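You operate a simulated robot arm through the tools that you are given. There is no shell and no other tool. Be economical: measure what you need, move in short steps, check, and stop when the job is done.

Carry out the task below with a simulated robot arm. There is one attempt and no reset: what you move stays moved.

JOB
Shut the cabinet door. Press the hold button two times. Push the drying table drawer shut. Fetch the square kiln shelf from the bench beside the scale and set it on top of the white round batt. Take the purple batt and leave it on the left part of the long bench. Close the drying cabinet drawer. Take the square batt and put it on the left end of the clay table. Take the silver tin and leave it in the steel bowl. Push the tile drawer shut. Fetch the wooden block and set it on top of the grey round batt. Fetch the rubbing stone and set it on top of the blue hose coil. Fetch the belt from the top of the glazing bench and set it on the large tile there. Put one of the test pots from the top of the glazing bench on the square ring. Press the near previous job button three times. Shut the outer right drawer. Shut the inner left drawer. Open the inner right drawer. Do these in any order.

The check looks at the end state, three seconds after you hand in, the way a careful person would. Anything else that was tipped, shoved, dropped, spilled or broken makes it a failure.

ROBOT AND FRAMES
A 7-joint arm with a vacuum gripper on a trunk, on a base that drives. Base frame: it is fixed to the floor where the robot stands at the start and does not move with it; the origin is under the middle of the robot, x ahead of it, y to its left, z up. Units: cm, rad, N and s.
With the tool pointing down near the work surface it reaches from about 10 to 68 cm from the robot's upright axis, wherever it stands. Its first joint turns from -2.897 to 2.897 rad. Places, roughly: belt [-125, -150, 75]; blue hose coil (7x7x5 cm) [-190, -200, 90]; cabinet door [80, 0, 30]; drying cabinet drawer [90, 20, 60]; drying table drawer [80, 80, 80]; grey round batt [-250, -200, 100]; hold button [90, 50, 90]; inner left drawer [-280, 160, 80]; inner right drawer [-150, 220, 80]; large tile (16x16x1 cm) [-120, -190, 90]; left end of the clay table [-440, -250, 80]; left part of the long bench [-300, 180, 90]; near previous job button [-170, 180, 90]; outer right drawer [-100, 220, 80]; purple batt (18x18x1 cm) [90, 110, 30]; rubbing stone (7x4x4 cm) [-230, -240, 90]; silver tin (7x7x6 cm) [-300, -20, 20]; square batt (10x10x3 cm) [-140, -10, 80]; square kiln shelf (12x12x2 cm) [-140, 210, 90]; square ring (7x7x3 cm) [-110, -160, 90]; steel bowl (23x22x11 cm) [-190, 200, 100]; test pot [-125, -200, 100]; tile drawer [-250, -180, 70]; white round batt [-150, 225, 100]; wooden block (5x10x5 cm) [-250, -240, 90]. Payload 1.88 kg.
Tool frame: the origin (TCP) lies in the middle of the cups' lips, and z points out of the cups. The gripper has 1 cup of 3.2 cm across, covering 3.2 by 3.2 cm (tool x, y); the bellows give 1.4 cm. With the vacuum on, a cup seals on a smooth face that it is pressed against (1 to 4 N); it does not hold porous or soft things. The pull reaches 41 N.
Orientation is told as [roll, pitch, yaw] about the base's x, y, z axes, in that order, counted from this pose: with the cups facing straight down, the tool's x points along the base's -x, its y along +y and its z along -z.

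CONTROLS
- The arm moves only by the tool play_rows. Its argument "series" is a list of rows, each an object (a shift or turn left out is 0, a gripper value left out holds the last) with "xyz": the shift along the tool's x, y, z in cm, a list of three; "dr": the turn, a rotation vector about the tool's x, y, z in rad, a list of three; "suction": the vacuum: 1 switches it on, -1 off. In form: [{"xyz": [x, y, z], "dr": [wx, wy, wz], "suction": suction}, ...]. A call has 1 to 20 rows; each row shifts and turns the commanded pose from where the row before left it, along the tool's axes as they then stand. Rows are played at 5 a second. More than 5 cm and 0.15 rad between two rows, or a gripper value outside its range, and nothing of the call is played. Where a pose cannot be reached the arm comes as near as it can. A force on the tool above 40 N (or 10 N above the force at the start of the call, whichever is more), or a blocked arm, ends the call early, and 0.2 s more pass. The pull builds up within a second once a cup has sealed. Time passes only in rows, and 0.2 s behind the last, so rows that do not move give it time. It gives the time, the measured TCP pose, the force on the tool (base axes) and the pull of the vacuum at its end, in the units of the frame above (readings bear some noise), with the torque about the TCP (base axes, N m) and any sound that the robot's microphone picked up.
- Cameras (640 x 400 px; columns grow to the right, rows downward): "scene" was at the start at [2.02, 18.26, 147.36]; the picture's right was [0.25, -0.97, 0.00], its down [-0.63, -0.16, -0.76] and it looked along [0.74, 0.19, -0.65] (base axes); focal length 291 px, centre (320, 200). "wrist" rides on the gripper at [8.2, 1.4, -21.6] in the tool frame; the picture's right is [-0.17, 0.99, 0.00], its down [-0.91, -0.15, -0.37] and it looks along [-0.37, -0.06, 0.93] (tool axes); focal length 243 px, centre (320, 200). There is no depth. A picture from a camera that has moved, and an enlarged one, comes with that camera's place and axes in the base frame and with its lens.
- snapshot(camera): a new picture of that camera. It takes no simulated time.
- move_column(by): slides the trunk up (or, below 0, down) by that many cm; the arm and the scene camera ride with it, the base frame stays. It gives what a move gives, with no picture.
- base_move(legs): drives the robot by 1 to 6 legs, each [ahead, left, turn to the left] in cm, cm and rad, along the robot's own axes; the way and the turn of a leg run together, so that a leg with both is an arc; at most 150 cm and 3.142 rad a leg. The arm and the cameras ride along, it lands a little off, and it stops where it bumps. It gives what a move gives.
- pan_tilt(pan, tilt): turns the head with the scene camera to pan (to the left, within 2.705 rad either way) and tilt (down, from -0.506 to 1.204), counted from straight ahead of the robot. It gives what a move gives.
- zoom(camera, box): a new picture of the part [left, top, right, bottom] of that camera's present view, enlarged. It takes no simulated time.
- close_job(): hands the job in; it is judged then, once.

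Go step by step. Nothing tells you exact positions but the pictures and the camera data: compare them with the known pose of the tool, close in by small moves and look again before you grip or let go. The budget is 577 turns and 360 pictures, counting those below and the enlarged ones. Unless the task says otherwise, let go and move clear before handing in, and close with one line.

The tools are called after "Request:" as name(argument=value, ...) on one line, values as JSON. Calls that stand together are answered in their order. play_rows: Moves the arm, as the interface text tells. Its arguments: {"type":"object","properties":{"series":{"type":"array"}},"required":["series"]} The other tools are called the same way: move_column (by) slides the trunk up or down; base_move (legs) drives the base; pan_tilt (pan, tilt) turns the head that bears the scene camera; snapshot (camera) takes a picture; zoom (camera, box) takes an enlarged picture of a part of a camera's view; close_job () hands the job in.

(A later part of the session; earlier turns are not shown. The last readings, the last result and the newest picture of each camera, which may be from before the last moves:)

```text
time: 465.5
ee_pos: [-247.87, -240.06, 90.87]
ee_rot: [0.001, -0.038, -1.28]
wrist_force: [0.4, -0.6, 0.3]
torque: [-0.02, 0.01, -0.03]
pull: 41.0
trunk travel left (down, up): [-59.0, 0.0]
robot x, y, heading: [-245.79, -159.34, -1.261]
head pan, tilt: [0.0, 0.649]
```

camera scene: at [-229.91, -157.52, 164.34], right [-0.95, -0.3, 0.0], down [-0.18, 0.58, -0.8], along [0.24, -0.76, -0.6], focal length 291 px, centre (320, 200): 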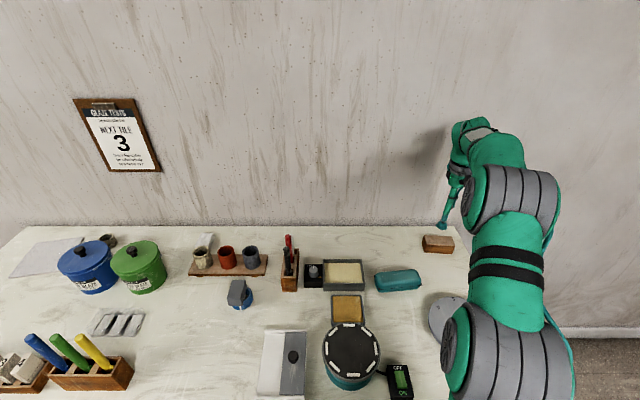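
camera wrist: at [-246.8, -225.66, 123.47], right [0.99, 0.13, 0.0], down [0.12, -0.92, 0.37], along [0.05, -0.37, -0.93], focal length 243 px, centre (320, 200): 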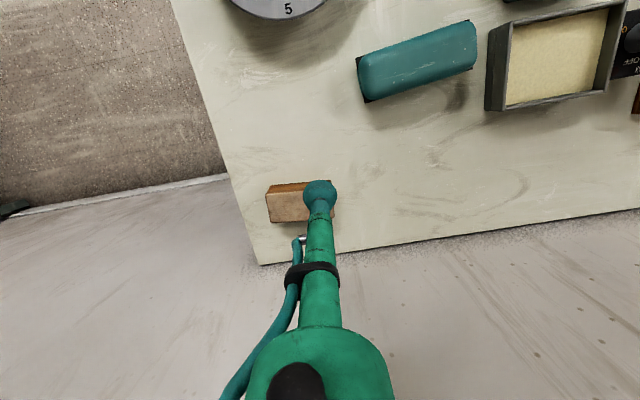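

Request:
play_rows(series=[{"xyz": [0, 0, -2]}, {"xyz": [0, 0, -4]}, {"xyz": [0, 0, -4.5]}, {"xyz": [0, 0, -4]}, {"xyz": [4.5, 0.6, 0], "dr": [0, 0.039, 0]}, {"xyz": [4.5, 0.6, 0]}, {"xyz": [4.5, 0.6, 0]}, {"xyz": [4.5, 0.6, 0]}, {"xyz": [4.5, 0.6, 0]}, {"xyz": [4.5, 0.6, 0]}, {"xyz": [4, 0.6, 0]}])

Request:
snapshot(camera="wrist")

Request:
snapshot(camera="scene")

```text
time: 467.9
ee_pos: [-252.65, -208.49, 105.12]
ee_rot: [-0.003, -0.001, -1.276]
wrist_force: [1.0, 0.1, -1.2]
torque: [-0.01, 0.0, 0.01]
pull: 40.9
trunk travel left (down, up): [-59.0, 0.0]
robot x, y, heading: [-246.59, -159.7, -1.271]
head pan, tilt: [0.0, 0.649]
```

```text
115 pictures are left
camera wrist: at [-253.84, -200.11, 126.74], right [0.99, 0.13, 0.0], down [0.12, -0.92, 0.38], along [0.05, -0.37, -0.93], focal length 243 px, centre (320, 200)
```

wrist: 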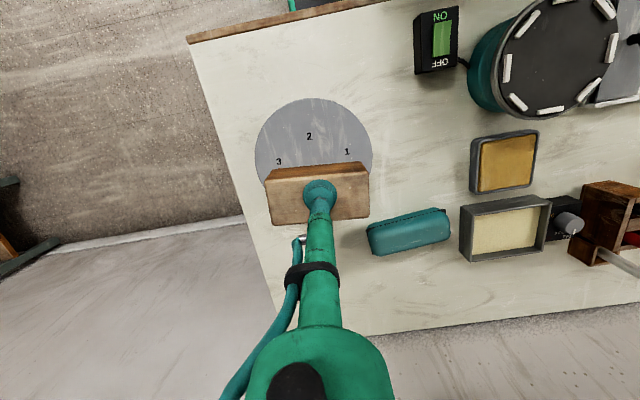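

```text
114 pictures are left
camera scene: at [-229.89, -157.42, 164.33], right [-0.95, -0.3, 0.0], down [-0.18, 0.58, -0.8], along [0.24, -0.76, -0.6], focal length 291 px, centre (320, 200)
```

scene: 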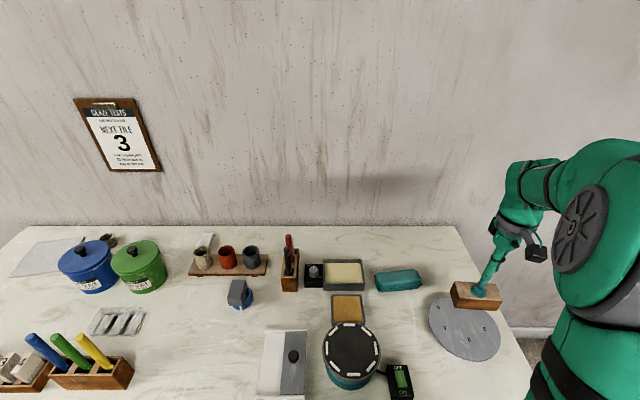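

Request:
play_rows(series=[{"xyz": [1.4, -0.8, 0]}, {"xyz": [0, 0, 4]}, {"xyz": [0, 0, 2.5]}, {"xyz": [0, 0, 1]}])

Request:
play_rows(series=[{"xyz": [0, 0, 0.5]}, {"xyz": [0, 0, 0.5]}])

Request:
snapshot(camera="wrist")

```text
time: 468.9
ee_pos: [-253.95, -207.6, 97.72]
ee_rot: [-0.001, 0.002, -1.278]
wrist_force: [-0.9, -0.2, -1.1]
torque: [-0.02, -0.01, 0.0]
pull: 40.7
trunk travel left (down, up): [-59.0, 0.0]
robot x, y, heading: [-246.2, -159.3, -1.259]
head pan, tilt: [0.0, 0.649]
```

```text
time: 469.5
ee_pos: [-254.07, -207.68, 96.56]
ee_rot: [0.0, 0.001, -1.277]
wrist_force: [0.3, 0.1, -1.2]
torque: [0.04, 0.04, -0.01]
pull: 40.3
trunk travel left (down, up): [-59.0, 0.0]
robot x, y, heading: [-246.3, -159.44, -1.262]
head pan, tilt: [0.0, 0.649]
```

```text
113 pictures are left
camera wrist: at [-255.06, -199.26, 118.15], right [0.99, 0.13, 0.0], down [0.12, -0.92, 0.37], along [0.05, -0.37, -0.93], focal length 243 px, centre (320, 200)
```

wrist: 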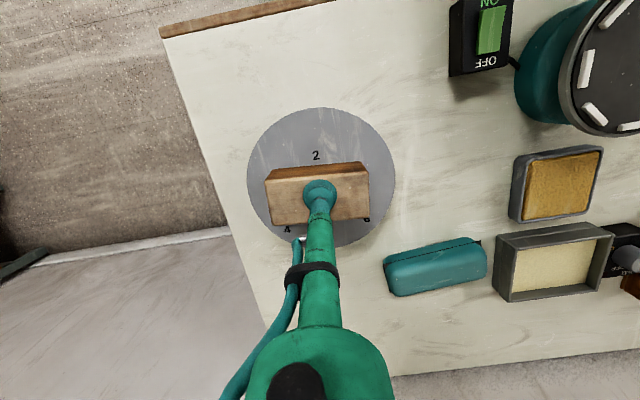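

Request:
play_rows(series=[{"xyz": [0, 0, 0.5]}, {"xyz": [0, 0, 0.4]}])

Request:
play_rows(series=[{"xyz": [0, 0, 0.4]}, {"xyz": [0, 0, 0.4]}])

```text
time: 470.1
ee_pos: [-253.98, -207.46, 95.8]
ee_rot: [0.0, 0.001, -1.278]
wrist_force: [-0.1, -0.8, -1.5]
torque: [-0.01, 0.01, -0.03]
pull: 40.4
trunk travel left (down, up): [-59.0, 0.0]
robot x, y, heading: [-245.99, -159.86, -1.269]
head pan, tilt: [0.0, 0.649]
```

```text
time: 470.7
ee_pos: [-253.94, -207.61, 94.95]
ee_rot: [-0.002, 0.001, -1.276]
wrist_force: [0.9, -0.2, 1.2]
torque: [-0.02, 0.01, 0.01]
pull: 41.0
trunk travel left (down, up): [-59.0, 0.0]
robot x, y, heading: [-246.48, -159.61, -1.265]
head pan, tilt: [0.0, 0.649]
```

Request:
play_rows(series=[{"xyz": [0, 0, 0.3]}, {"suction": -1}, {}, {}, {"xyz": [0, 0, -0.8]}, {"xyz": [0, 0, -2]}, {"xyz": [0, 0, -4]}, {"xyz": [0, 0, -4.5]}, {"xyz": [0, 0, -4.5]}, {"xyz": [0, 0, -3]}])

Request:
snapshot(camera="wrist")

Request:
zoom(camera="scene", box=[390, 240, 550, 380])

```text
time: 472.9
ee_pos: [-254.02, -207.68, 113.45]
ee_rot: [-0.001, 0.001, -1.279]
wrist_force: [0.1, -0.6, -0.8]
torque: [0.0, 0.0, 0.0]
pull: 0.2
trunk travel left (down, up): [-59.0, 0.0]
robot x, y, heading: [-245.98, -159.76, -1.267]
head pan, tilt: [0.0, 0.649]
```

```text
112 pictures are left
camera wrist: at [-255.01, -199.34, 135.0], right [0.99, 0.13, 0.0], down [0.12, -0.92, 0.37], along [0.05, -0.37, -0.93], focal length 243 px, centre (320, 200)
```

wrist: 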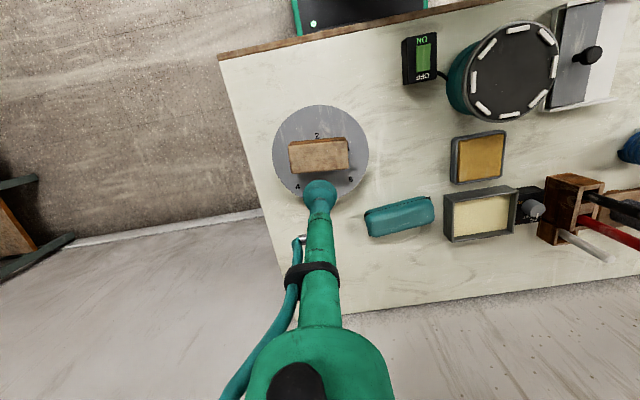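

```text
2.86 times, centred on (470, 310) of scene
camera zoom: at [-229.9, -157.45, 164.33], right [-0.95, -0.3, 0.0], down [-0.18, 0.58, -0.8], along [0.24, -0.76, -0.6], focal length 832 px, centre (-109, -114)
```

zoom: 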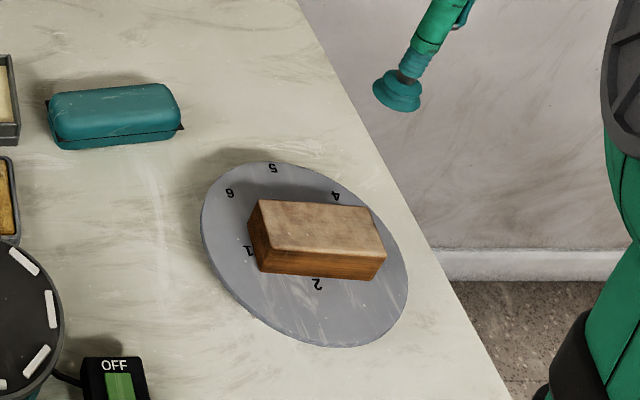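

Request:
play_rows(series=[{"xyz": [3, 3.5, 0]}, {"xyz": [3, 3.5, 0]}])

Request:
base_move(legs=[[-22, 0, 0], [0, 105, 0]])

Request:
snapshot(camera="scene")

Request:
snapshot(camera="wrist")

```text
time: 473.5
ee_pos: [-248.94, -199.65, 113.72]
ee_rot: [-0.002, -0.003, -1.278]
wrist_force: [0.6, -0.8, -0.6]
torque: [0.0, -0.01, 0.0]
pull: 0.1
trunk travel left (down, up): [-59.0, 0.0]
robot x, y, heading: [-246.03, -159.85, -1.264]
head pan, tilt: [0.0, 0.649]
```

```text
time: 480.2
ee_pos: [-154.52, -146.63, 113.51]
ee_rot: [0.0, -0.001, -1.272]
wrist_force: [-0.6, 0.3, -0.3]
torque: [-0.01, 0.02, 0.01]
pull: 0.1
trunk travel left (down, up): [-59.0, 0.0]
robot x, y, heading: [-151.86, -106.72, -1.253]
head pan, tilt: [0.0, 0.649]
```

```text
110 pictures are left
camera scene: at [-135.58, -104.13, 164.33], right [-0.95, -0.31, 0.0], down [-0.19, 0.58, -0.8], along [0.24, -0.76, -0.6], focal length 291 px, centre (320, 200)
```

scene: 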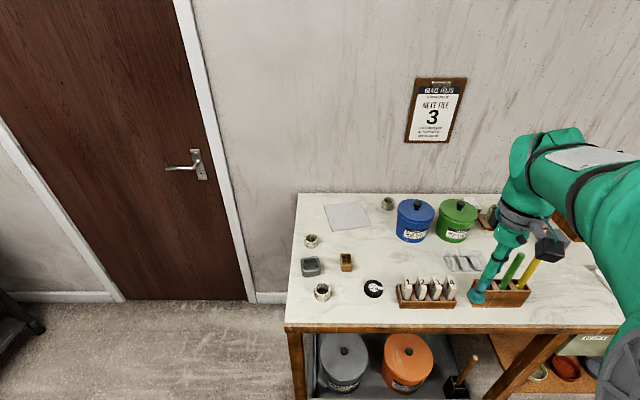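

```text
109 pictures are left
camera wrist: at [-155.57, -138.28, 135.1], right [0.99, 0.13, 0.0], down [0.12, -0.92, 0.38], along [0.05, -0.37, -0.93], focal length 243 px, centre (320, 200)
```

wrist: 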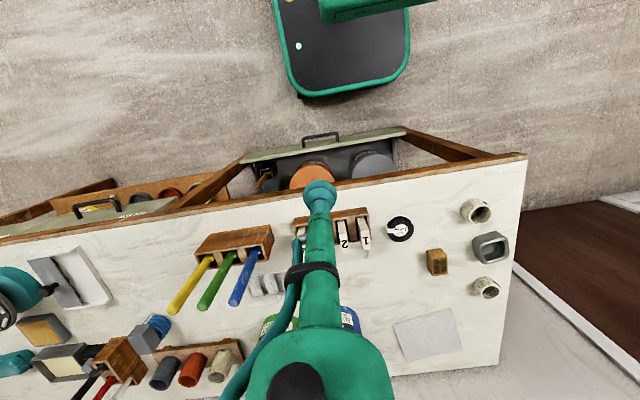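

Request:
zoom(camera="scene", box=[285, 185, 445, 310])

Request:
zoom(camera="wrist", box=[370, 180, 530, 380])

```text
3.20 times, centred on (365, 248) of scene
camera zoom: at [-135.58, -104.13, 164.33], right [-0.95, -0.31, 0.0], down [-0.19, 0.58, -0.8], along [0.24, -0.76, -0.6], focal length 932 px, centre (176, 48)
```

zoom: 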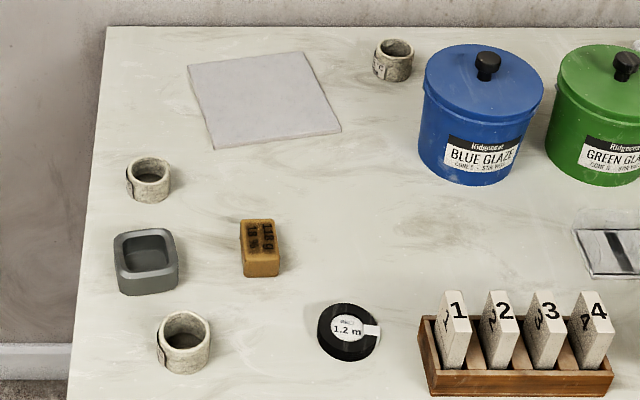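

```text
2.00 times, centred on (450, 280) of wrist
camera zoom: at [-155.57, -138.28, 135.1], right [0.99, 0.13, 0.0], down [0.12, -0.92, 0.38], along [0.05, -0.37, -0.93], focal length 485 px, centre (60, 40)
```

zoom: 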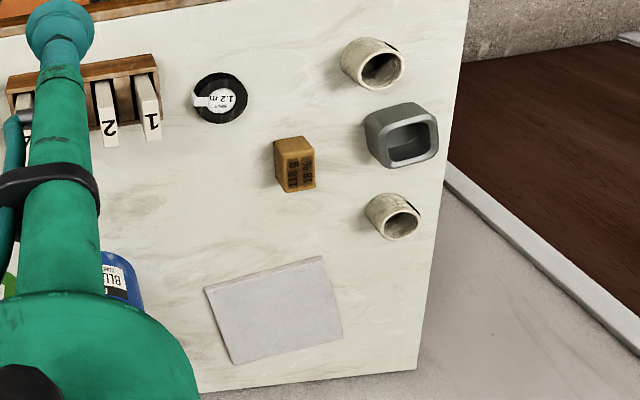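

Request:
base_move(legs=[[13, 7, -0.013]])

Request:
snapshot(camera="wrist")

```text
time: 481.6
ee_pos: [-144.55, -156.79, 113.59]
ee_rot: [0.0, 0.001, -1.286]
wrist_force: [-0.7, -0.2, 0.3]
torque: [0.01, -0.02, -0.03]
pull: 0.0
trunk travel left (down, up): [-59.0, 0.0]
robot x, y, heading: [-140.99, -116.42, -1.272]
head pan, tilt: [0.0, 0.649]
```

```text
106 pictures are left
camera wrist: at [-145.48, -148.41, 135.09], right [0.99, 0.12, 0.0], down [0.11, -0.92, 0.37], along [0.04, -0.37, -0.93], focal length 243 px, centre (320, 200)
```

wrist: 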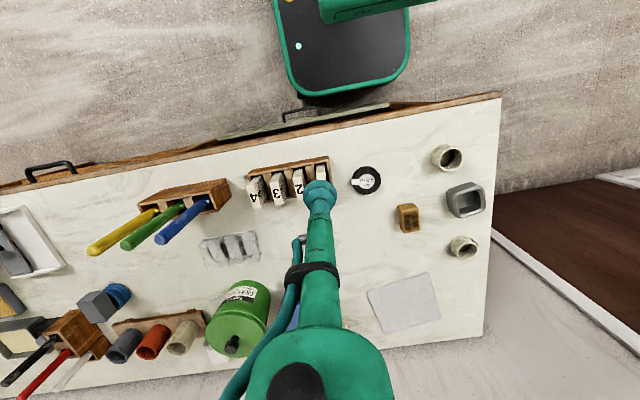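

Request:
play_rows(series=[{"xyz": [-2.5, 2.7, 0]}, {"xyz": [-2.5, 2.7, 0]}, {"xyz": [-2.44, 2.6, 0]}, {"xyz": [0, 0, 4.5]}, {"xyz": [0, 0, 4.5]}, {"xyz": [0, 0, 4.5]}, {"xyz": [0, 0, 4]}])

Request:
zoom(camera="wrist", box=[220, 110, 420, 235])

Request:
snapshot(camera="scene")

```text
time: 483.2
ee_pos: [-134.67, -161.53, 96.01]
ee_rot: [0.0, 0.0, -1.289]
wrist_force: [-0.5, 0.8, 0.6]
torque: [0.01, -0.01, 0.0]
pull: 0.1
trunk travel left (down, up): [-59.0, 0.0]
robot x, y, heading: [-141.35, -116.35, -1.271]
head pan, tilt: [0.0, 0.649]
```

```text
3.20 times, centred on (320, 172) of wrist
camera zoom: at [-135.71, -153.13, 117.51], right [0.99, 0.12, 0.0], down [0.11, -0.92, 0.38], along [0.04, -0.37, -0.93], focal length 776 px, centre (320, 288)
```

zoom: 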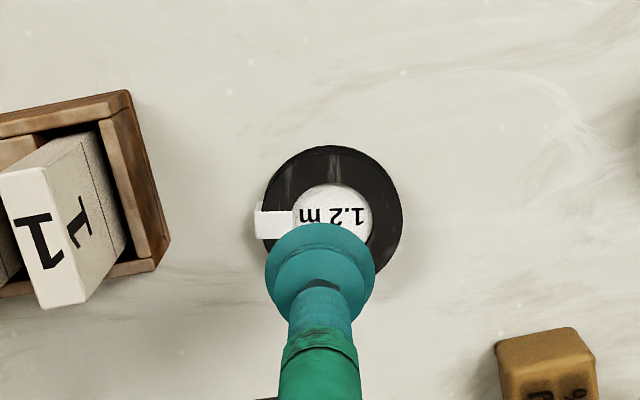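

```text
104 pictures are left
camera scene: at [-125.0, -114.54, 164.34], right [-0.96, -0.29, 0.0], down [-0.18, 0.58, -0.8], along [0.23, -0.76, -0.6], focal length 291 px, centre (320, 200)
```

scene: 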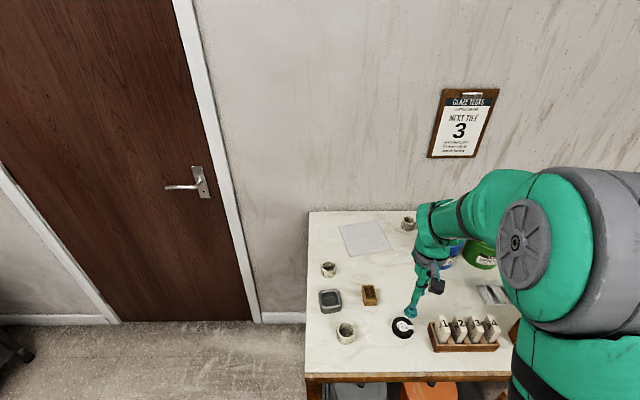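

Request:
play_rows(series=[{"xyz": [-0.4, 0.3, 3]}, {"xyz": [0, 0, 2.5]}, {"xyz": [0, 0, 1]}])

Request:
zoom(camera="wrist", box=[220, 110, 420, 235])

```text
time: 484.0
ee_pos: [-134.5, -161.87, 89.46]
ee_rot: [0.001, 0.001, -1.286]
wrist_force: [0.2, 0.0, -0.2]
torque: [-0.01, 0.02, 0.02]
pull: 0.1
trunk travel left (down, up): [-59.0, 0.0]
robot x, y, heading: [-141.51, -116.92, -1.267]
head pan, tilt: [0.0, 0.649]
```

```text
3.20 times, centred on (320, 172) of wrist
camera zoom: at [-135.36, -153.5, 111.01], right [0.99, 0.12, 0.0], down [0.11, -0.92, 0.38], along [0.04, -0.37, -0.93], focal length 776 px, centre (320, 288)
```

zoom: 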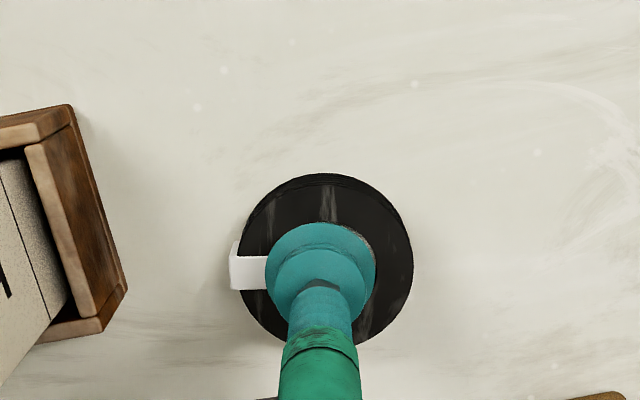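

Request:
play_rows(series=[{"xyz": [0.3, 0.15, 0.6], "suction": 1}, {"xyz": [0, 0, 0.5]}, {"xyz": [0, 0, 0.4]}, {"xyz": [0, 0, 0.4]}, {}])

```text
time: 485.2
ee_pos: [-134.25, -161.66, 87.68]
ee_rot: [0.0, 0.0, -1.286]
wrist_force: [-0.3, -0.6, -0.5]
torque: [0.02, -0.01, 0.02]
pull: 40.7
trunk travel left (down, up): [-59.0, 0.0]
robot x, y, heading: [-141.35, -116.8, -1.275]
head pan, tilt: [0.0, 0.649]
```

Request:
play_rows(series=[{"xyz": [0, 0, -2]}, {"xyz": [0, 0, -4]}, {"xyz": [0, 0, -4.5]}, {"xyz": [0, 0, -4.5]}, {"xyz": [0, 0, -2]}])

Request:
base_move(legs=[[3, 0, 0]])

Request:
play_rows(series=[{"xyz": [-4.4, 0.8, 0]}, {"xyz": [-4.4, 0.8, 0]}, {"xyz": [-4.4, 0.8, 0]}, {"xyz": [-4.4, 0.8, 0]}, {"xyz": [-4.4, 0.8, 0]}, {"xyz": [-4.4, 0.8, 0]}, {"xyz": [-4.4, 0.8, 0]}])

Request:
snapshot(camera="wrist")

Request:
zoom(camera="scene", box=[290, 190, 490, 350])

```text
time: 486.4
ee_pos: [-134.19, -161.62, 104.71]
ee_rot: [0.0, -0.001, -1.285]
wrist_force: [-0.3, 1.3, -1.1]
torque: [0.01, 0.02, -0.01]
pull: 41.0
trunk travel left (down, up): [-59.0, 0.0]
robot x, y, heading: [-141.34, -116.48, -1.27]
head pan, tilt: [0.0, 0.649]
```

```text
time: 487.4
ee_pos: [-133.5, -164.37, 104.52]
ee_rot: [0.0, 0.003, -1.29]
wrist_force: [-0.9, 0.7, -0.4]
torque: [0.0, 0.02, 0.0]
pull: 41.0
trunk travel left (down, up): [-59.0, 0.0]
robot x, y, heading: [-140.03, -119.17, -1.279]
head pan, tilt: [0.0, 0.649]
stopped in leg 1: the robot was blocked; the commanded pose is now the measured one
```

```text
time: 489.0
ee_pos: [-119.33, -192.44, 104.59]
ee_rot: [0.0, 0.003, -1.289]
wrist_force: [-0.8, -0.2, -1.0]
torque: [0.03, -0.02, 0.03]
pull: 40.6
trunk travel left (down, up): [-59.0, 0.0]
robot x, y, heading: [-140.39, -118.95, -1.282]
head pan, tilt: [0.0, 0.649]
```

```text
102 pictures are left
camera wrist: at [-120.34, -184.13, 126.04], right [0.99, 0.11, 0.0], down [0.11, -0.92, 0.37], along [0.04, -0.37, -0.93], focal length 243 px, centre (320, 200)
```

wrist: 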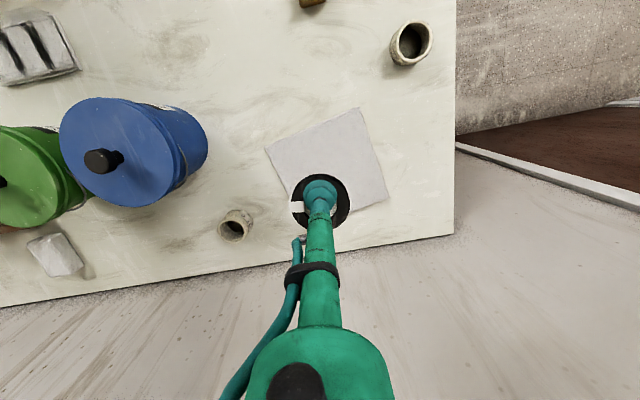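

```text
2.50 times, centred on (390, 270) of scene
camera zoom: at [-124.09, -117.33, 164.33], right [-0.96, -0.29, 0.0], down [-0.18, 0.58, -0.8], along [0.23, -0.76, -0.6], focal length 728 px, centre (145, 25)
```

zoom: 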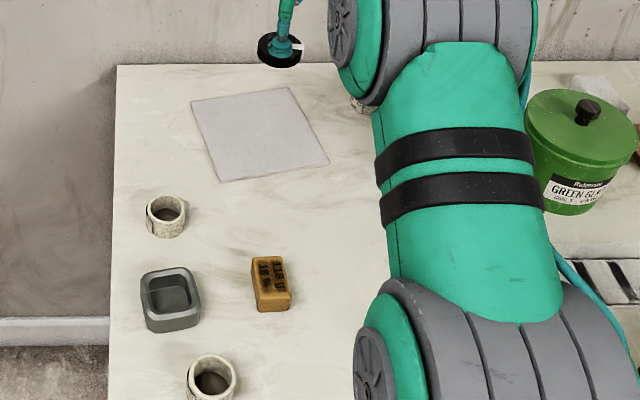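

Request:
base_move(legs=[[-1.5, 0, 0]])

Request:
play_rows(series=[{"xyz": [-1, 0.3, 3]}, {"xyz": [-1, 0, 3]}, {"xyz": [-0.7, 0, 3]}, {"xyz": [0, 0, 3]}])

Request:
zoom(camera="wrist", box=[200, 80, 440, 230])

```text
time: 489.8
ee_pos: [-119.96, -190.78, 104.67]
ee_rot: [0.0, 0.001, -1.289]
wrist_force: [-0.4, -0.1, -0.7]
torque: [0.0, -0.01, -0.01]
pull: 40.4
trunk travel left (down, up): [-59.0, 0.0]
robot x, y, heading: [-140.85, -117.31, -1.278]
head pan, tilt: [0.0, 0.649]
```

```text
time: 490.8
ee_pos: [-118.53, -193.33, 92.47]
ee_rot: [0.0, 0.001, -1.291]
wrist_force: [0.5, 0.7, -0.1]
torque: [0.01, 0.0, 0.01]
pull: 41.1
trunk travel left (down, up): [-59.0, 0.0]
robot x, y, heading: [-141.12, -117.82, -1.275]
head pan, tilt: [0.0, 0.649]
```

```text
2.67 times, centred on (320, 155) of wrist
camera zoom: at [-119.58, -185.03, 114.01], right [0.99, 0.11, 0.0], down [0.11, -0.92, 0.37], along [0.04, -0.37, -0.93], focal length 647 px, centre (320, 320)
```

zoom: 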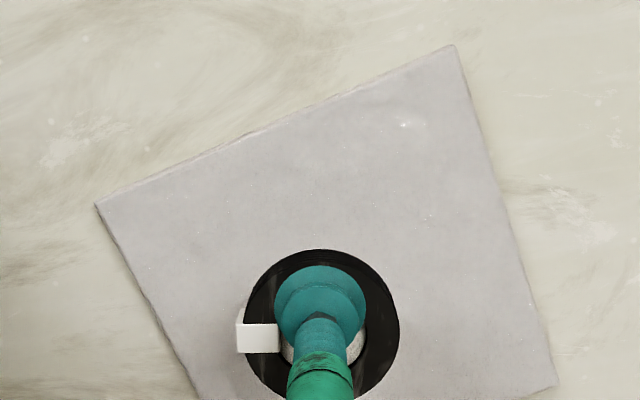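

Request:
play_rows(series=[{"xyz": [0, 0, 2]}, {"xyz": [0, 0, 1]}, {"xyz": [0, 0, 0.4]}])

Request:
play_rows(series=[{"xyz": [0, 0, 0.4]}, {"xyz": [0, 0, 0.3]}])

```text
time: 491.6
ee_pos: [-118.87, -193.35, 89.17]
ee_rot: [0.0, 0.003, -1.291]
wrist_force: [-0.5, -0.3, -0.5]
torque: [-0.01, -0.03, -0.01]
pull: 40.6
trunk travel left (down, up): [-59.0, 0.0]
robot x, y, heading: [-141.08, -117.95, -1.277]
head pan, tilt: [0.0, 0.649]
```

```text
time: 492.1
ee_pos: [-118.81, -193.41, 88.46]
ee_rot: [-0.001, 0.0, -1.291]
wrist_force: [0.8, -0.2, -0.2]
torque: [0.03, 0.01, 0.02]
pull: 40.4
trunk travel left (down, up): [-59.0, 0.0]
robot x, y, heading: [-140.95, -117.5, -1.273]
head pan, tilt: [0.0, 0.649]
```

Request:
play_rows(series=[{"xyz": [0, 0, 0.3]}, {"xyz": [0, 0, 0.3]}])

```text
time: 492.8
ee_pos: [-118.83, -193.41, 88.44]
ee_rot: [0.0, -0.006, -1.289]
wrist_force: [-1.3, 6.1, 16.8]
torque: [0.04, 0.02, -0.01]
pull: 40.5
trunk travel left (down, up): [-59.0, 0.0]
robot x, y, heading: [-140.79, -117.75, -1.281]
head pan, tilt: [0.0, 0.649]
```

Request:
play_rows(series=[{"suction": -1}, {}, {}, {"xyz": [0, 0, -0.8]}, {"xyz": [0, 0, -2]}, {"xyz": [0, 0, -4]}, {"xyz": [0, 0, -4.5]}, {"xyz": [0, 0, -4.5]}, {"xyz": [3, 0, -3]}])

Request:
snapshot(camera="wrist")

Request:
zoom(camera="scene", box=[290, 190, 490, 350])

```text
time: 494.8
ee_pos: [-119.74, -190.42, 106.7]
ee_rot: [0.001, 0.002, -1.29]
wrist_force: [-0.8, 0.0, -0.5]
torque: [0.03, 0.01, 0.02]
pull: 0.0
trunk travel left (down, up): [-59.0, 0.0]
robot x, y, heading: [-140.82, -117.47, -1.271]
head pan, tilt: [0.0, 0.649]
```

```text
99 pictures are left
camera wrist: at [-120.7, -182.06, 128.24], right [0.99, 0.11, 0.0], down [0.11, -0.92, 0.37], along [0.04, -0.37, -0.93], focal length 243 px, centre (320, 200)
```

wrist: 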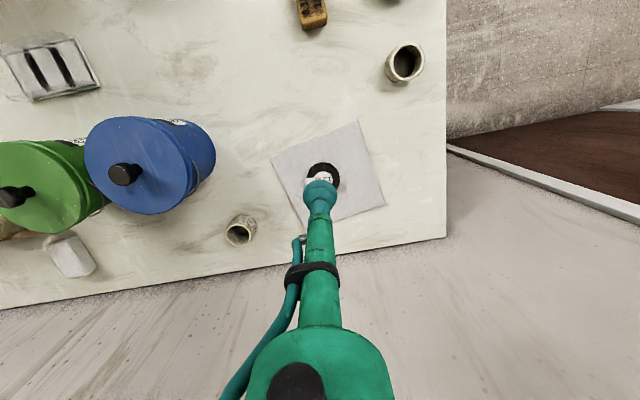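

```text
2.50 times, centred on (390, 270) of scene
camera zoom: at [-124.56, -115.78, 164.33], right [-0.96, -0.29, 0.0], down [-0.18, 0.58, -0.8], along [0.23, -0.76, -0.6], focal length 728 px, centre (145, 25)
```

zoom: 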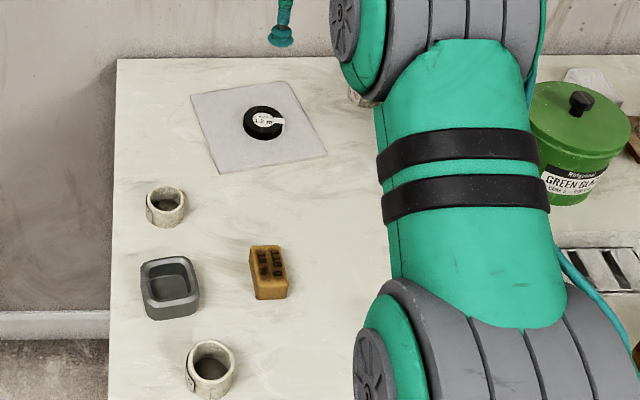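

Request:
play_rows(series=[{"xyz": [4.3, 1.15, 0]}, {"xyz": [4.3, 1.15, 0]}, {"xyz": [4.3, 1.15, 0]}, {"xyz": [4.3, 1.15, 0]}, {"xyz": [4.3, 1.15, 0]}, {"xyz": [4.3, 1.15, 0]}, {"xyz": [4.3, 1.15, 0]}, {"xyz": [4.3, 1.15, 0]}])

Request:
snapshot(camera="wrist")

Request:
zoom(camera="scene", box=[300, 240, 420, 360])

```text
time: 496.6
ee_pos: [-120.6, -154.69, 106.75]
ee_rot: [0.001, 0.0, -1.29]
wrist_force: [-0.2, -0.1, -0.1]
torque: [0.01, 0.02, 0.03]
pull: 0.1
trunk travel left (down, up): [-59.0, 0.0]
robot x, y, heading: [-140.72, -117.96, -1.28]
head pan, tilt: [0.0, 0.649]
```

```text
97 pictures are left
camera wrist: at [-121.58, -146.36, 128.3], right [0.99, 0.11, 0.0], down [0.11, -0.92, 0.37], along [0.04, -0.37, -0.93], focal length 243 px, centre (320, 200)
```

wrist: 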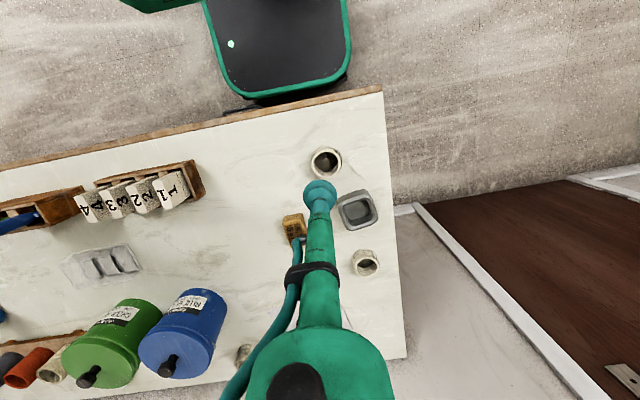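

```text
3.33 times, centred on (360, 300) of scene
camera zoom: at [-124.56, -115.79, 164.33], right [-0.96, -0.29, 0.0], down [-0.18, 0.58, -0.8], along [0.23, -0.76, -0.6], focal length 971 px, centre (187, -133)
```

zoom: 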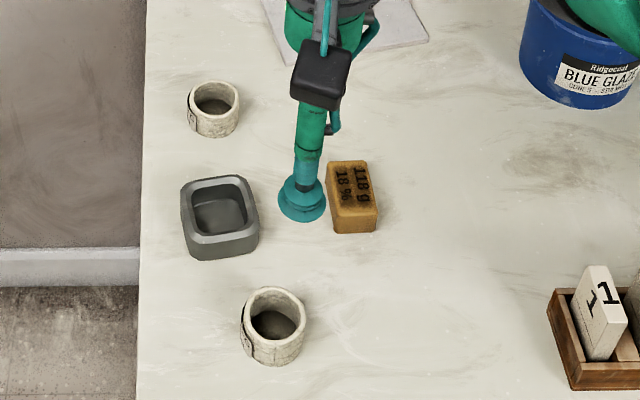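

Request:
zoom(camera="wrist", box=[290, 130, 400, 290])

Request:
zoom(camera="scene", box=[320, 310, 360, 355])

```text
2.50 times, centred on (345, 210) of wrist
camera zoom: at [-121.58, -146.36, 128.3], right [0.99, 0.11, 0.0], down [0.11, -0.92, 0.37], along [0.04, -0.37, -0.93], focal length 606 px, centre (258, 175)
```

zoom: 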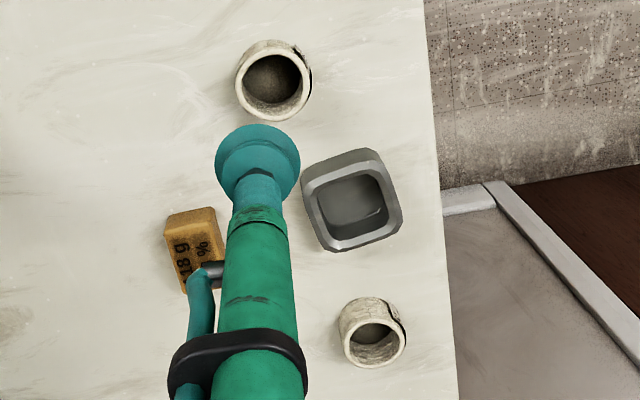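

```text
8.89 times, centred on (340, 332) of scene
camera zoom: at [-124.56, -115.79, 164.33], right [-0.96, -0.29, 0.0], down [-0.18, 0.58, -0.8], along [0.23, -0.76, -0.6], focal length 2590 px, centre (142, -978)
```

zoom: 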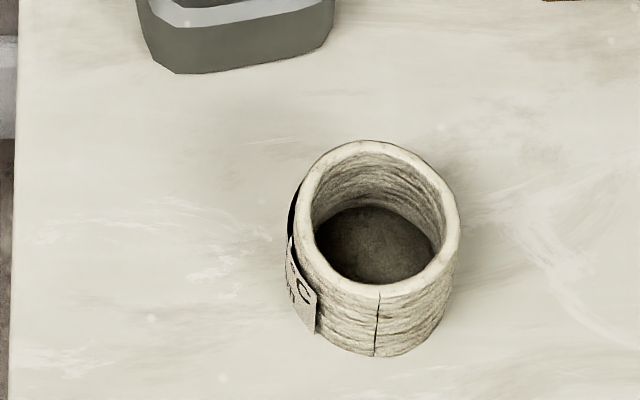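

Request:
play_rows(series=[{"xyz": [-1, 0.55, 3]}, {"xyz": [0, 0, 4]}, {"xyz": [0, 0, 4]}, {"xyz": [0, 0, 2]}])

Request:
zoom(camera="wrist", box=[260, 140, 380, 215])

Request:
zoom(camera="scene", box=[310, 290, 390, 350])

```text
time: 497.6
ee_pos: [-119.61, -155.85, 93.89]
ee_rot: [0.001, 0.001, -1.289]
wrist_force: [-0.8, 0.7, -0.2]
torque: [0.04, -0.04, -0.03]
pull: 0.1
trunk travel left (down, up): [-59.0, 0.0]
robot x, y, heading: [-141.14, -117.67, -1.273]
head pan, tilt: [0.0, 0.649]
```

```text
5.33 times, centred on (320, 178) of wrist
camera zoom: at [-120.55, -147.54, 115.32], right [0.99, 0.11, 0.0], down [0.11, -0.92, 0.37], along [0.04, -0.37, -0.93], focal length 1294 px, centre (320, 320)
```

zoom: 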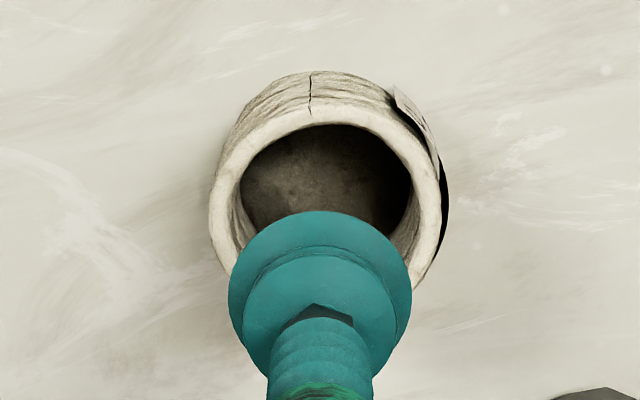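

```text
6.67 times, centred on (350, 320) of scene
camera zoom: at [-124.53, -115.83, 164.33], right [-0.96, -0.29, 0.0], down [-0.18, 0.58, -0.8], along [0.23, -0.76, -0.6], focal length 1942 px, centre (120, -600)
```

zoom: 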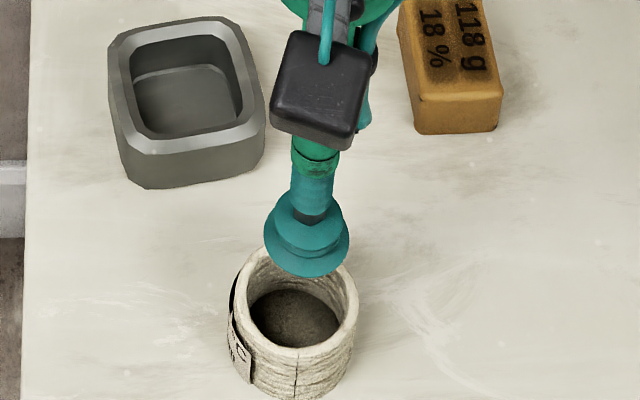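

Request:
play_rows(series=[{"xyz": [0.7, 0.15, 0]}, {"xyz": [0, 0, 1.5]}, {}])

Request:
zoom(camera="wrist", box=[260, 140, 380, 215])

Request:
zoom(camera="scene", box=[310, 290, 390, 350])

```text
time: 498.4
ee_pos: [-119.66, -155.15, 92.27]
ee_rot: [-0.001, 0.002, -1.289]
wrist_force: [-0.8, 0.1, 0.0]
torque: [0.01, 0.0, -0.01]
pull: 0.1
trunk travel left (down, up): [-59.0, 0.0]
robot x, y, heading: [-140.78, -117.65, -1.275]
head pan, tilt: [0.0, 0.649]
```

```text
5.33 times, centred on (320, 178) of wrist
camera zoom: at [-120.51, -146.77, 113.79], right [0.99, 0.11, 0.0], down [0.11, -0.92, 0.37], along [0.04, -0.37, -0.93], focal length 1294 px, centre (320, 320)
```

zoom: 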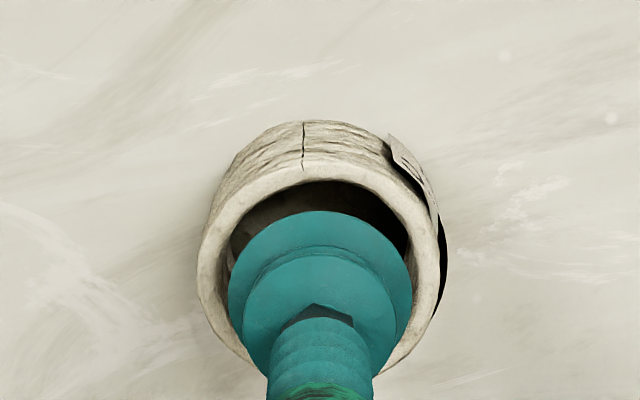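

```text
6.67 times, centred on (350, 320) of scene
camera zoom: at [-124.53, -115.83, 164.33], right [-0.96, -0.29, 0.0], down [-0.18, 0.58, -0.8], along [0.23, -0.76, -0.6], focal length 1942 px, centre (120, -600)
```

zoom: 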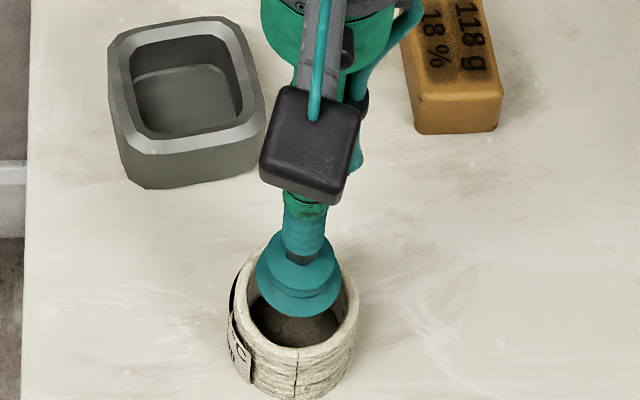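

Request:
play_rows(series=[{"xyz": [0, 0, 1], "suction": 1}, {"xyz": [0, 0, 0.7]}, {"xyz": [0, 0, 0.5]}])

Request:
zoom(camera="wrist", box=[260, 140, 380, 215])

Request:
zoom(camera="scene", box=[310, 290, 390, 350])

```text
time: 499.1
ee_pos: [-119.65, -155.14, 90.02]
ee_rot: [0.0, 0.001, -1.29]
wrist_force: [-0.8, 0.6, 0.0]
torque: [-0.01, 0.02, 0.01]
pull: 0.0
trunk travel left (down, up): [-59.0, 0.0]
robot x, y, heading: [-140.48, -117.49, -1.271]
head pan, tilt: [0.0, 0.649]
```

```text
5.33 times, centred on (320, 178) of wrist
camera zoom: at [-120.51, -146.77, 111.55], right [0.99, 0.11, 0.0], down [0.11, -0.92, 0.37], along [0.04, -0.37, -0.93], focal length 1294 px, centre (320, 320)
```

zoom: 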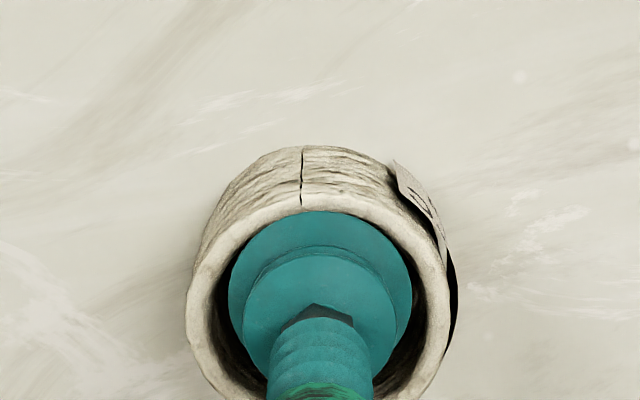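

```text
6.67 times, centred on (350, 320) of scene
camera zoom: at [-124.55, -115.81, 164.33], right [-0.96, -0.29, 0.0], down [-0.18, 0.58, -0.8], along [0.23, -0.76, -0.6], focal length 1942 px, centre (120, -600)
```

zoom: 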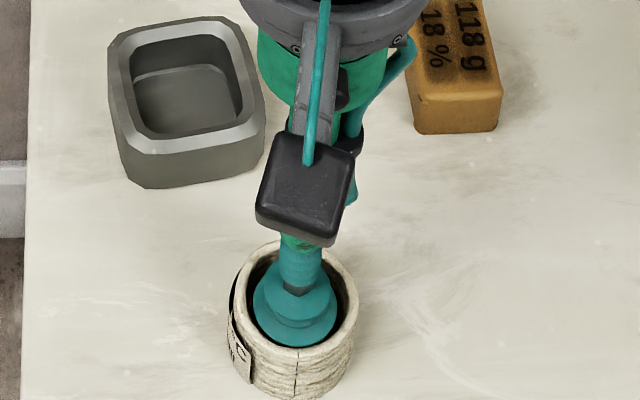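

Request:
play_rows(series=[{"xyz": [-0.25, 0, 0]}, {"xyz": [0, 0, 0.6]}, {"xyz": [0, 0, 0.6]}])

Request:
zoom(camera="wrist", box=[260, 140, 380, 215])

```text
time: 499.9
ee_pos: [-119.65, -155.27, 88.83]
ee_rot: [-0.001, 0.001, -1.29]
wrist_force: [-0.1, -0.7, 0.1]
torque: [0.05, 0.02, -0.03]
pull: 0.1
trunk travel left (down, up): [-59.0, 0.0]
robot x, y, heading: [-140.36, -117.91, -1.27]
head pan, tilt: [0.0, 0.649]
```

```text
5.33 times, centred on (320, 178) of wrist
camera zoom: at [-120.51, -146.95, 110.37], right [0.99, 0.11, 0.0], down [0.11, -0.92, 0.37], along [0.04, -0.37, -0.93], focal length 1294 px, centre (320, 320)
```

zoom: 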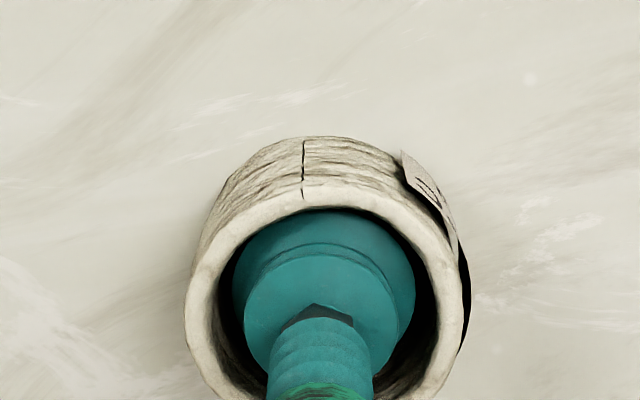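

Request:
play_rows(series=[{"xyz": [0, 0, 0.5]}, {"xyz": [0, 0, 0.5]}])

Request:
play_rows(series=[{"xyz": [0, 0, 0.4]}, {"xyz": [0, 0, 0.4]}, {}])

```text
time: 500.6
ee_pos: [-119.52, -155.28, 87.91]
ee_rot: [0.0, 0.002, -1.291]
wrist_force: [-0.8, 0.7, 1.1]
torque: [-0.01, -0.02, -0.02]
pull: 0.1
trunk travel left (down, up): [-59.0, 0.0]
robot x, y, heading: [-141.15, -117.65, -1.278]
head pan, tilt: [0.0, 0.649]
```

```text
time: 501.4
ee_pos: [-119.59, -155.41, 87.01]
ee_rot: [0.0, 0.001, -1.289]
wrist_force: [-0.3, 0.2, -0.3]
torque: [-0.02, -0.01, 0.0]
pull: 0.1
trunk travel left (down, up): [-59.0, 0.0]
robot x, y, heading: [-140.72, -118.2, -1.279]
head pan, tilt: [0.0, 0.649]
```

Request:
play_rows(series=[{"xyz": [0, 0, 0.4]}, {"xyz": [0, 0, 0.4]}, {}])

Request:
zoom(camera="scene", box=[310, 290, 390, 350])

```text
time: 502.1
ee_pos: [-119.71, -155.23, 86.3]
ee_rot: [0.0, 0.0, -1.292]
wrist_force: [-0.8, 4.3, 8.1]
torque: [0.0, 0.02, 0.03]
pull: 40.6
trunk travel left (down, up): [-59.0, 0.0]
robot x, y, heading: [-140.87, -117.73, -1.276]
head pan, tilt: [0.0, 0.649]
```

```text
6.67 times, centred on (350, 320) of scene
camera zoom: at [-124.58, -115.72, 164.35], right [-0.96, -0.29, 0.0], down [-0.18, 0.58, -0.8], along [0.23, -0.76, -0.6], focal length 1942 px, centre (120, -600)
```

zoom: 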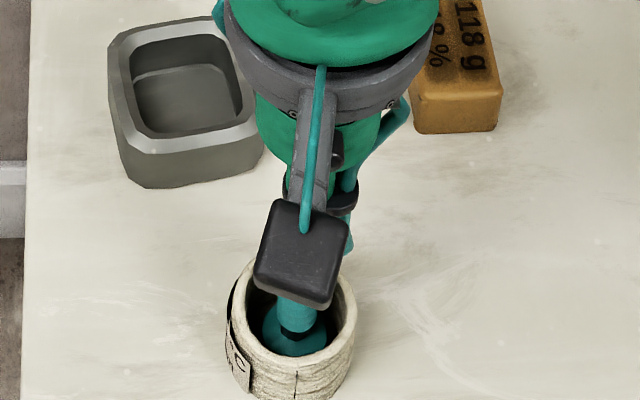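

Request:
play_rows(series=[{"xyz": [0, 0, -1.5]}, {"xyz": [0, 0, -3]}, {"xyz": [0, 0, -4]}, {"xyz": [-3.5, 1.3, 0]}, {"xyz": [-3.5, 1.3, 0]}, {"xyz": [-3.6, 1.3, 0]}])

Request:
snapshot(camera="wrist")

Request:
zoom(camera="scene", box=[300, 260, 400, 335])

```text
time: 503.6
ee_pos: [-112.9, -164.3, 94.83]
ee_rot: [0.0, 0.001, -1.29]
wrist_force: [0.2, -0.1, -1.2]
torque: [-0.02, 0.02, 0.0]
pull: 40.7
trunk travel left (down, up): [-59.0, 0.0]
robot x, y, heading: [-140.76, -117.87, -1.276]
head pan, tilt: [0.0, 0.649]
```

```text
85 pictures are left
camera wrist: at [-113.78, -155.96, 116.27], right [0.99, 0.11, 0.0], down [0.11, -0.92, 0.37], along [0.04, -0.37, -0.93], focal length 243 px, centre (320, 200)
```

wrist: 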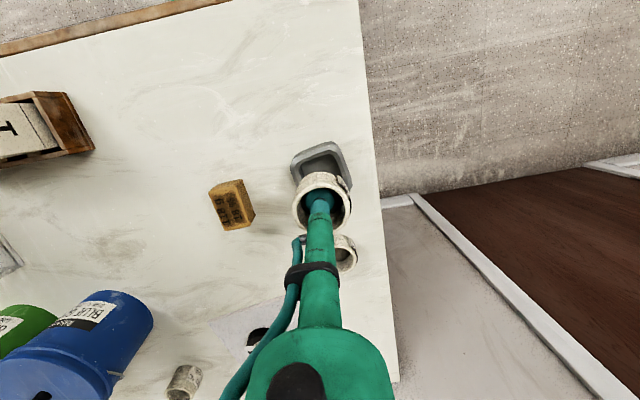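

```text
5.33 times, centred on (350, 298) of scene
camera zoom: at [-124.54, -115.81, 164.33], right [-0.96, -0.29, 0.0], down [-0.18, 0.58, -0.8], along [0.23, -0.76, -0.6], focal length 1554 px, centre (160, -320)
```

zoom: 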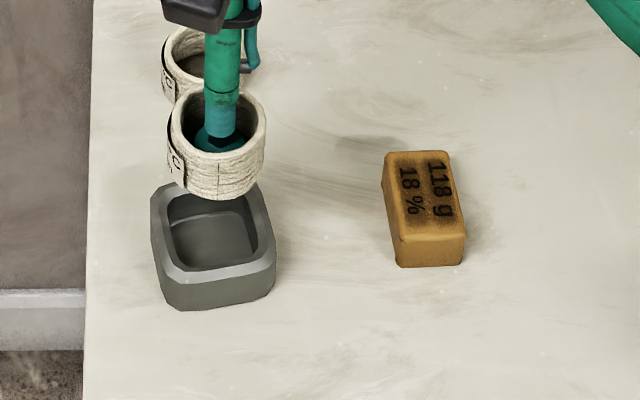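

Request:
zoom(camera="scene", box=[322, 282, 362, 322])

Request:
zoom(camera="wrist", box=[270, 120, 370, 220])

```text
10.00 times, centred on (342, 302) of scene
camera zoom: at [-124.54, -115.81, 164.33], right [-0.96, -0.29, 0.0], down [-0.18, 0.58, -0.8], along [0.23, -0.76, -0.6], focal length 2914 px, centre (100, -820)
```

zoom: 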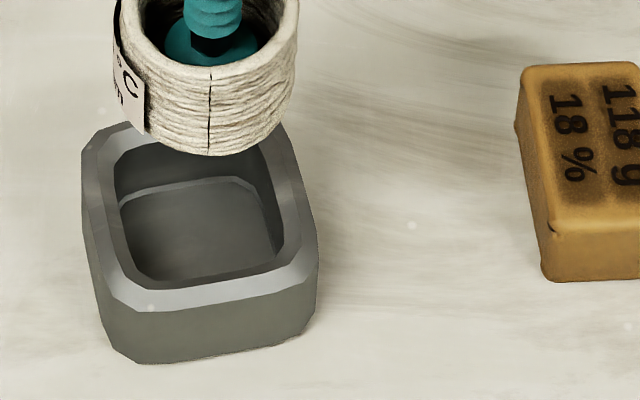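

```text
4.00 times, centred on (320, 170) of wrist
camera zoom: at [-113.78, -155.96, 116.27], right [0.99, 0.11, 0.0], down [0.11, -0.92, 0.37], along [0.04, -0.37, -0.93], focal length 970 px, centre (320, 320)
```

zoom: 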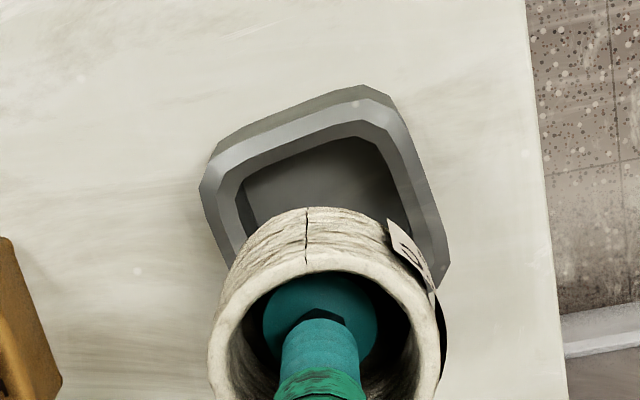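

Request:
play_rows(series=[{"dr": [0, 0, 0.131]}, {"dr": [0, 0, 0.131]}, {"dr": [0, 0, 0.131]}, {"dr": [0, 0, 0.131]}, {"dr": [0, 0, 0.131]}, {"dr": [0, 0, 0.131]}, {"xyz": [0, 0, 2.5]}, {"xyz": [0, 0, 1.5]}])

Request:
zoom(camera="scene", box=[322, 282, 362, 322])

Request:
zoom(camera="wrist", box=[270, 120, 370, 220])

```text
time: 505.4
ee_pos: [-112.76, -164.35, 90.77]
ee_rot: [-0.004, 0.0, -2.078]
wrist_force: [0.2, 0.2, -0.3]
torque: [0.01, 0.02, -0.02]
pull: 40.0
trunk travel left (down, up): [-59.0, 0.0]
robot x, y, heading: [-140.92, -117.45, -1.279]
head pan, tilt: [0.0, 0.649]
```

```text
10.00 times, centred on (342, 302) of scene
camera zoom: at [-124.53, -115.83, 164.33], right [-0.96, -0.29, 0.0], down [-0.18, 0.58, -0.8], along [0.23, -0.76, -0.6], focal length 2914 px, centre (100, -820)
```

zoom: 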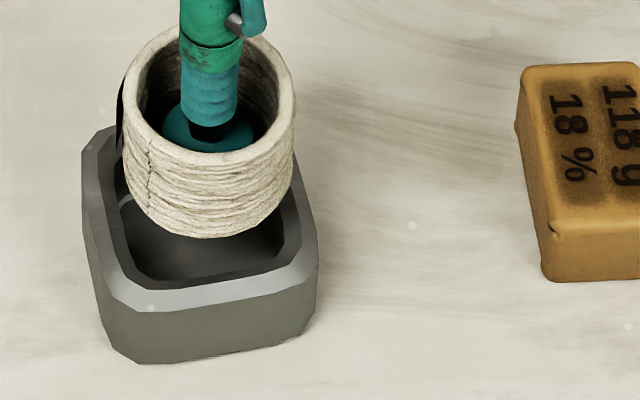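

```text
4.00 times, centred on (320, 170) of wrist
camera zoom: at [-107.63, -157.72, 112.27], right [0.78, -0.62, 0.0], down [-0.58, -0.73, 0.37], along [-0.23, -0.29, -0.93], focal length 970 px, centre (320, 320)
```

zoom: 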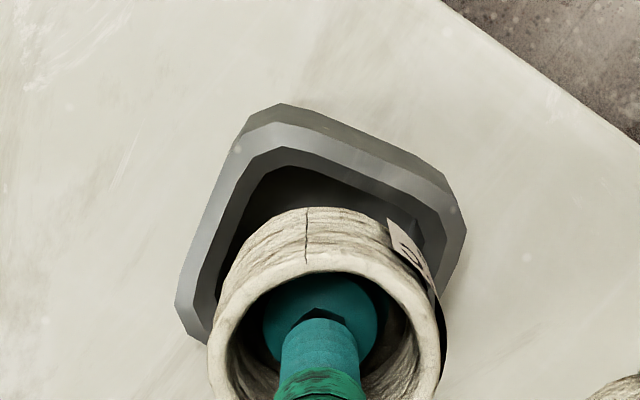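

Request:
play_rows(series=[{"xyz": [0, 0, 0.6]}, {"xyz": [0, 0, 0.6]}])

Request:
zoom(camera="scene", box=[322, 282, 362, 322])

```text
time: 505.9
ee_pos: [-112.94, -164.43, 89.61]
ee_rot: [-0.001, 0.0, -2.075]
wrist_force: [0.1, -0.2, 0.2]
torque: [0.04, 0.02, 0.01]
pull: 40.4
trunk travel left (down, up): [-59.0, 0.0]
robot x, y, heading: [-140.95, -118.26, -1.275]
head pan, tilt: [0.0, 0.649]
```

```text
10.00 times, centred on (342, 302) of scene
camera zoom: at [-124.54, -115.82, 164.33], right [-0.96, -0.29, 0.0], down [-0.18, 0.58, -0.8], along [0.23, -0.76, -0.6], focal length 2914 px, centre (100, -820)
```

zoom: 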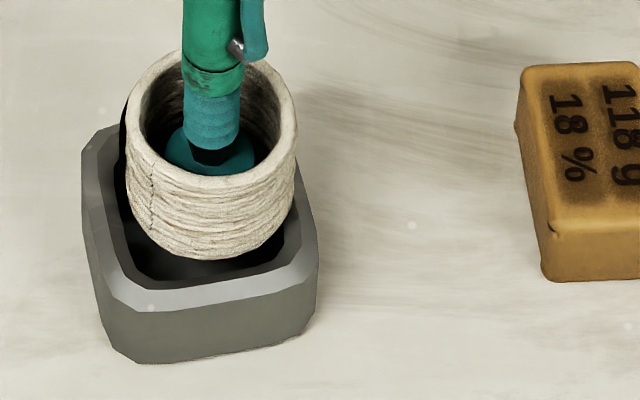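

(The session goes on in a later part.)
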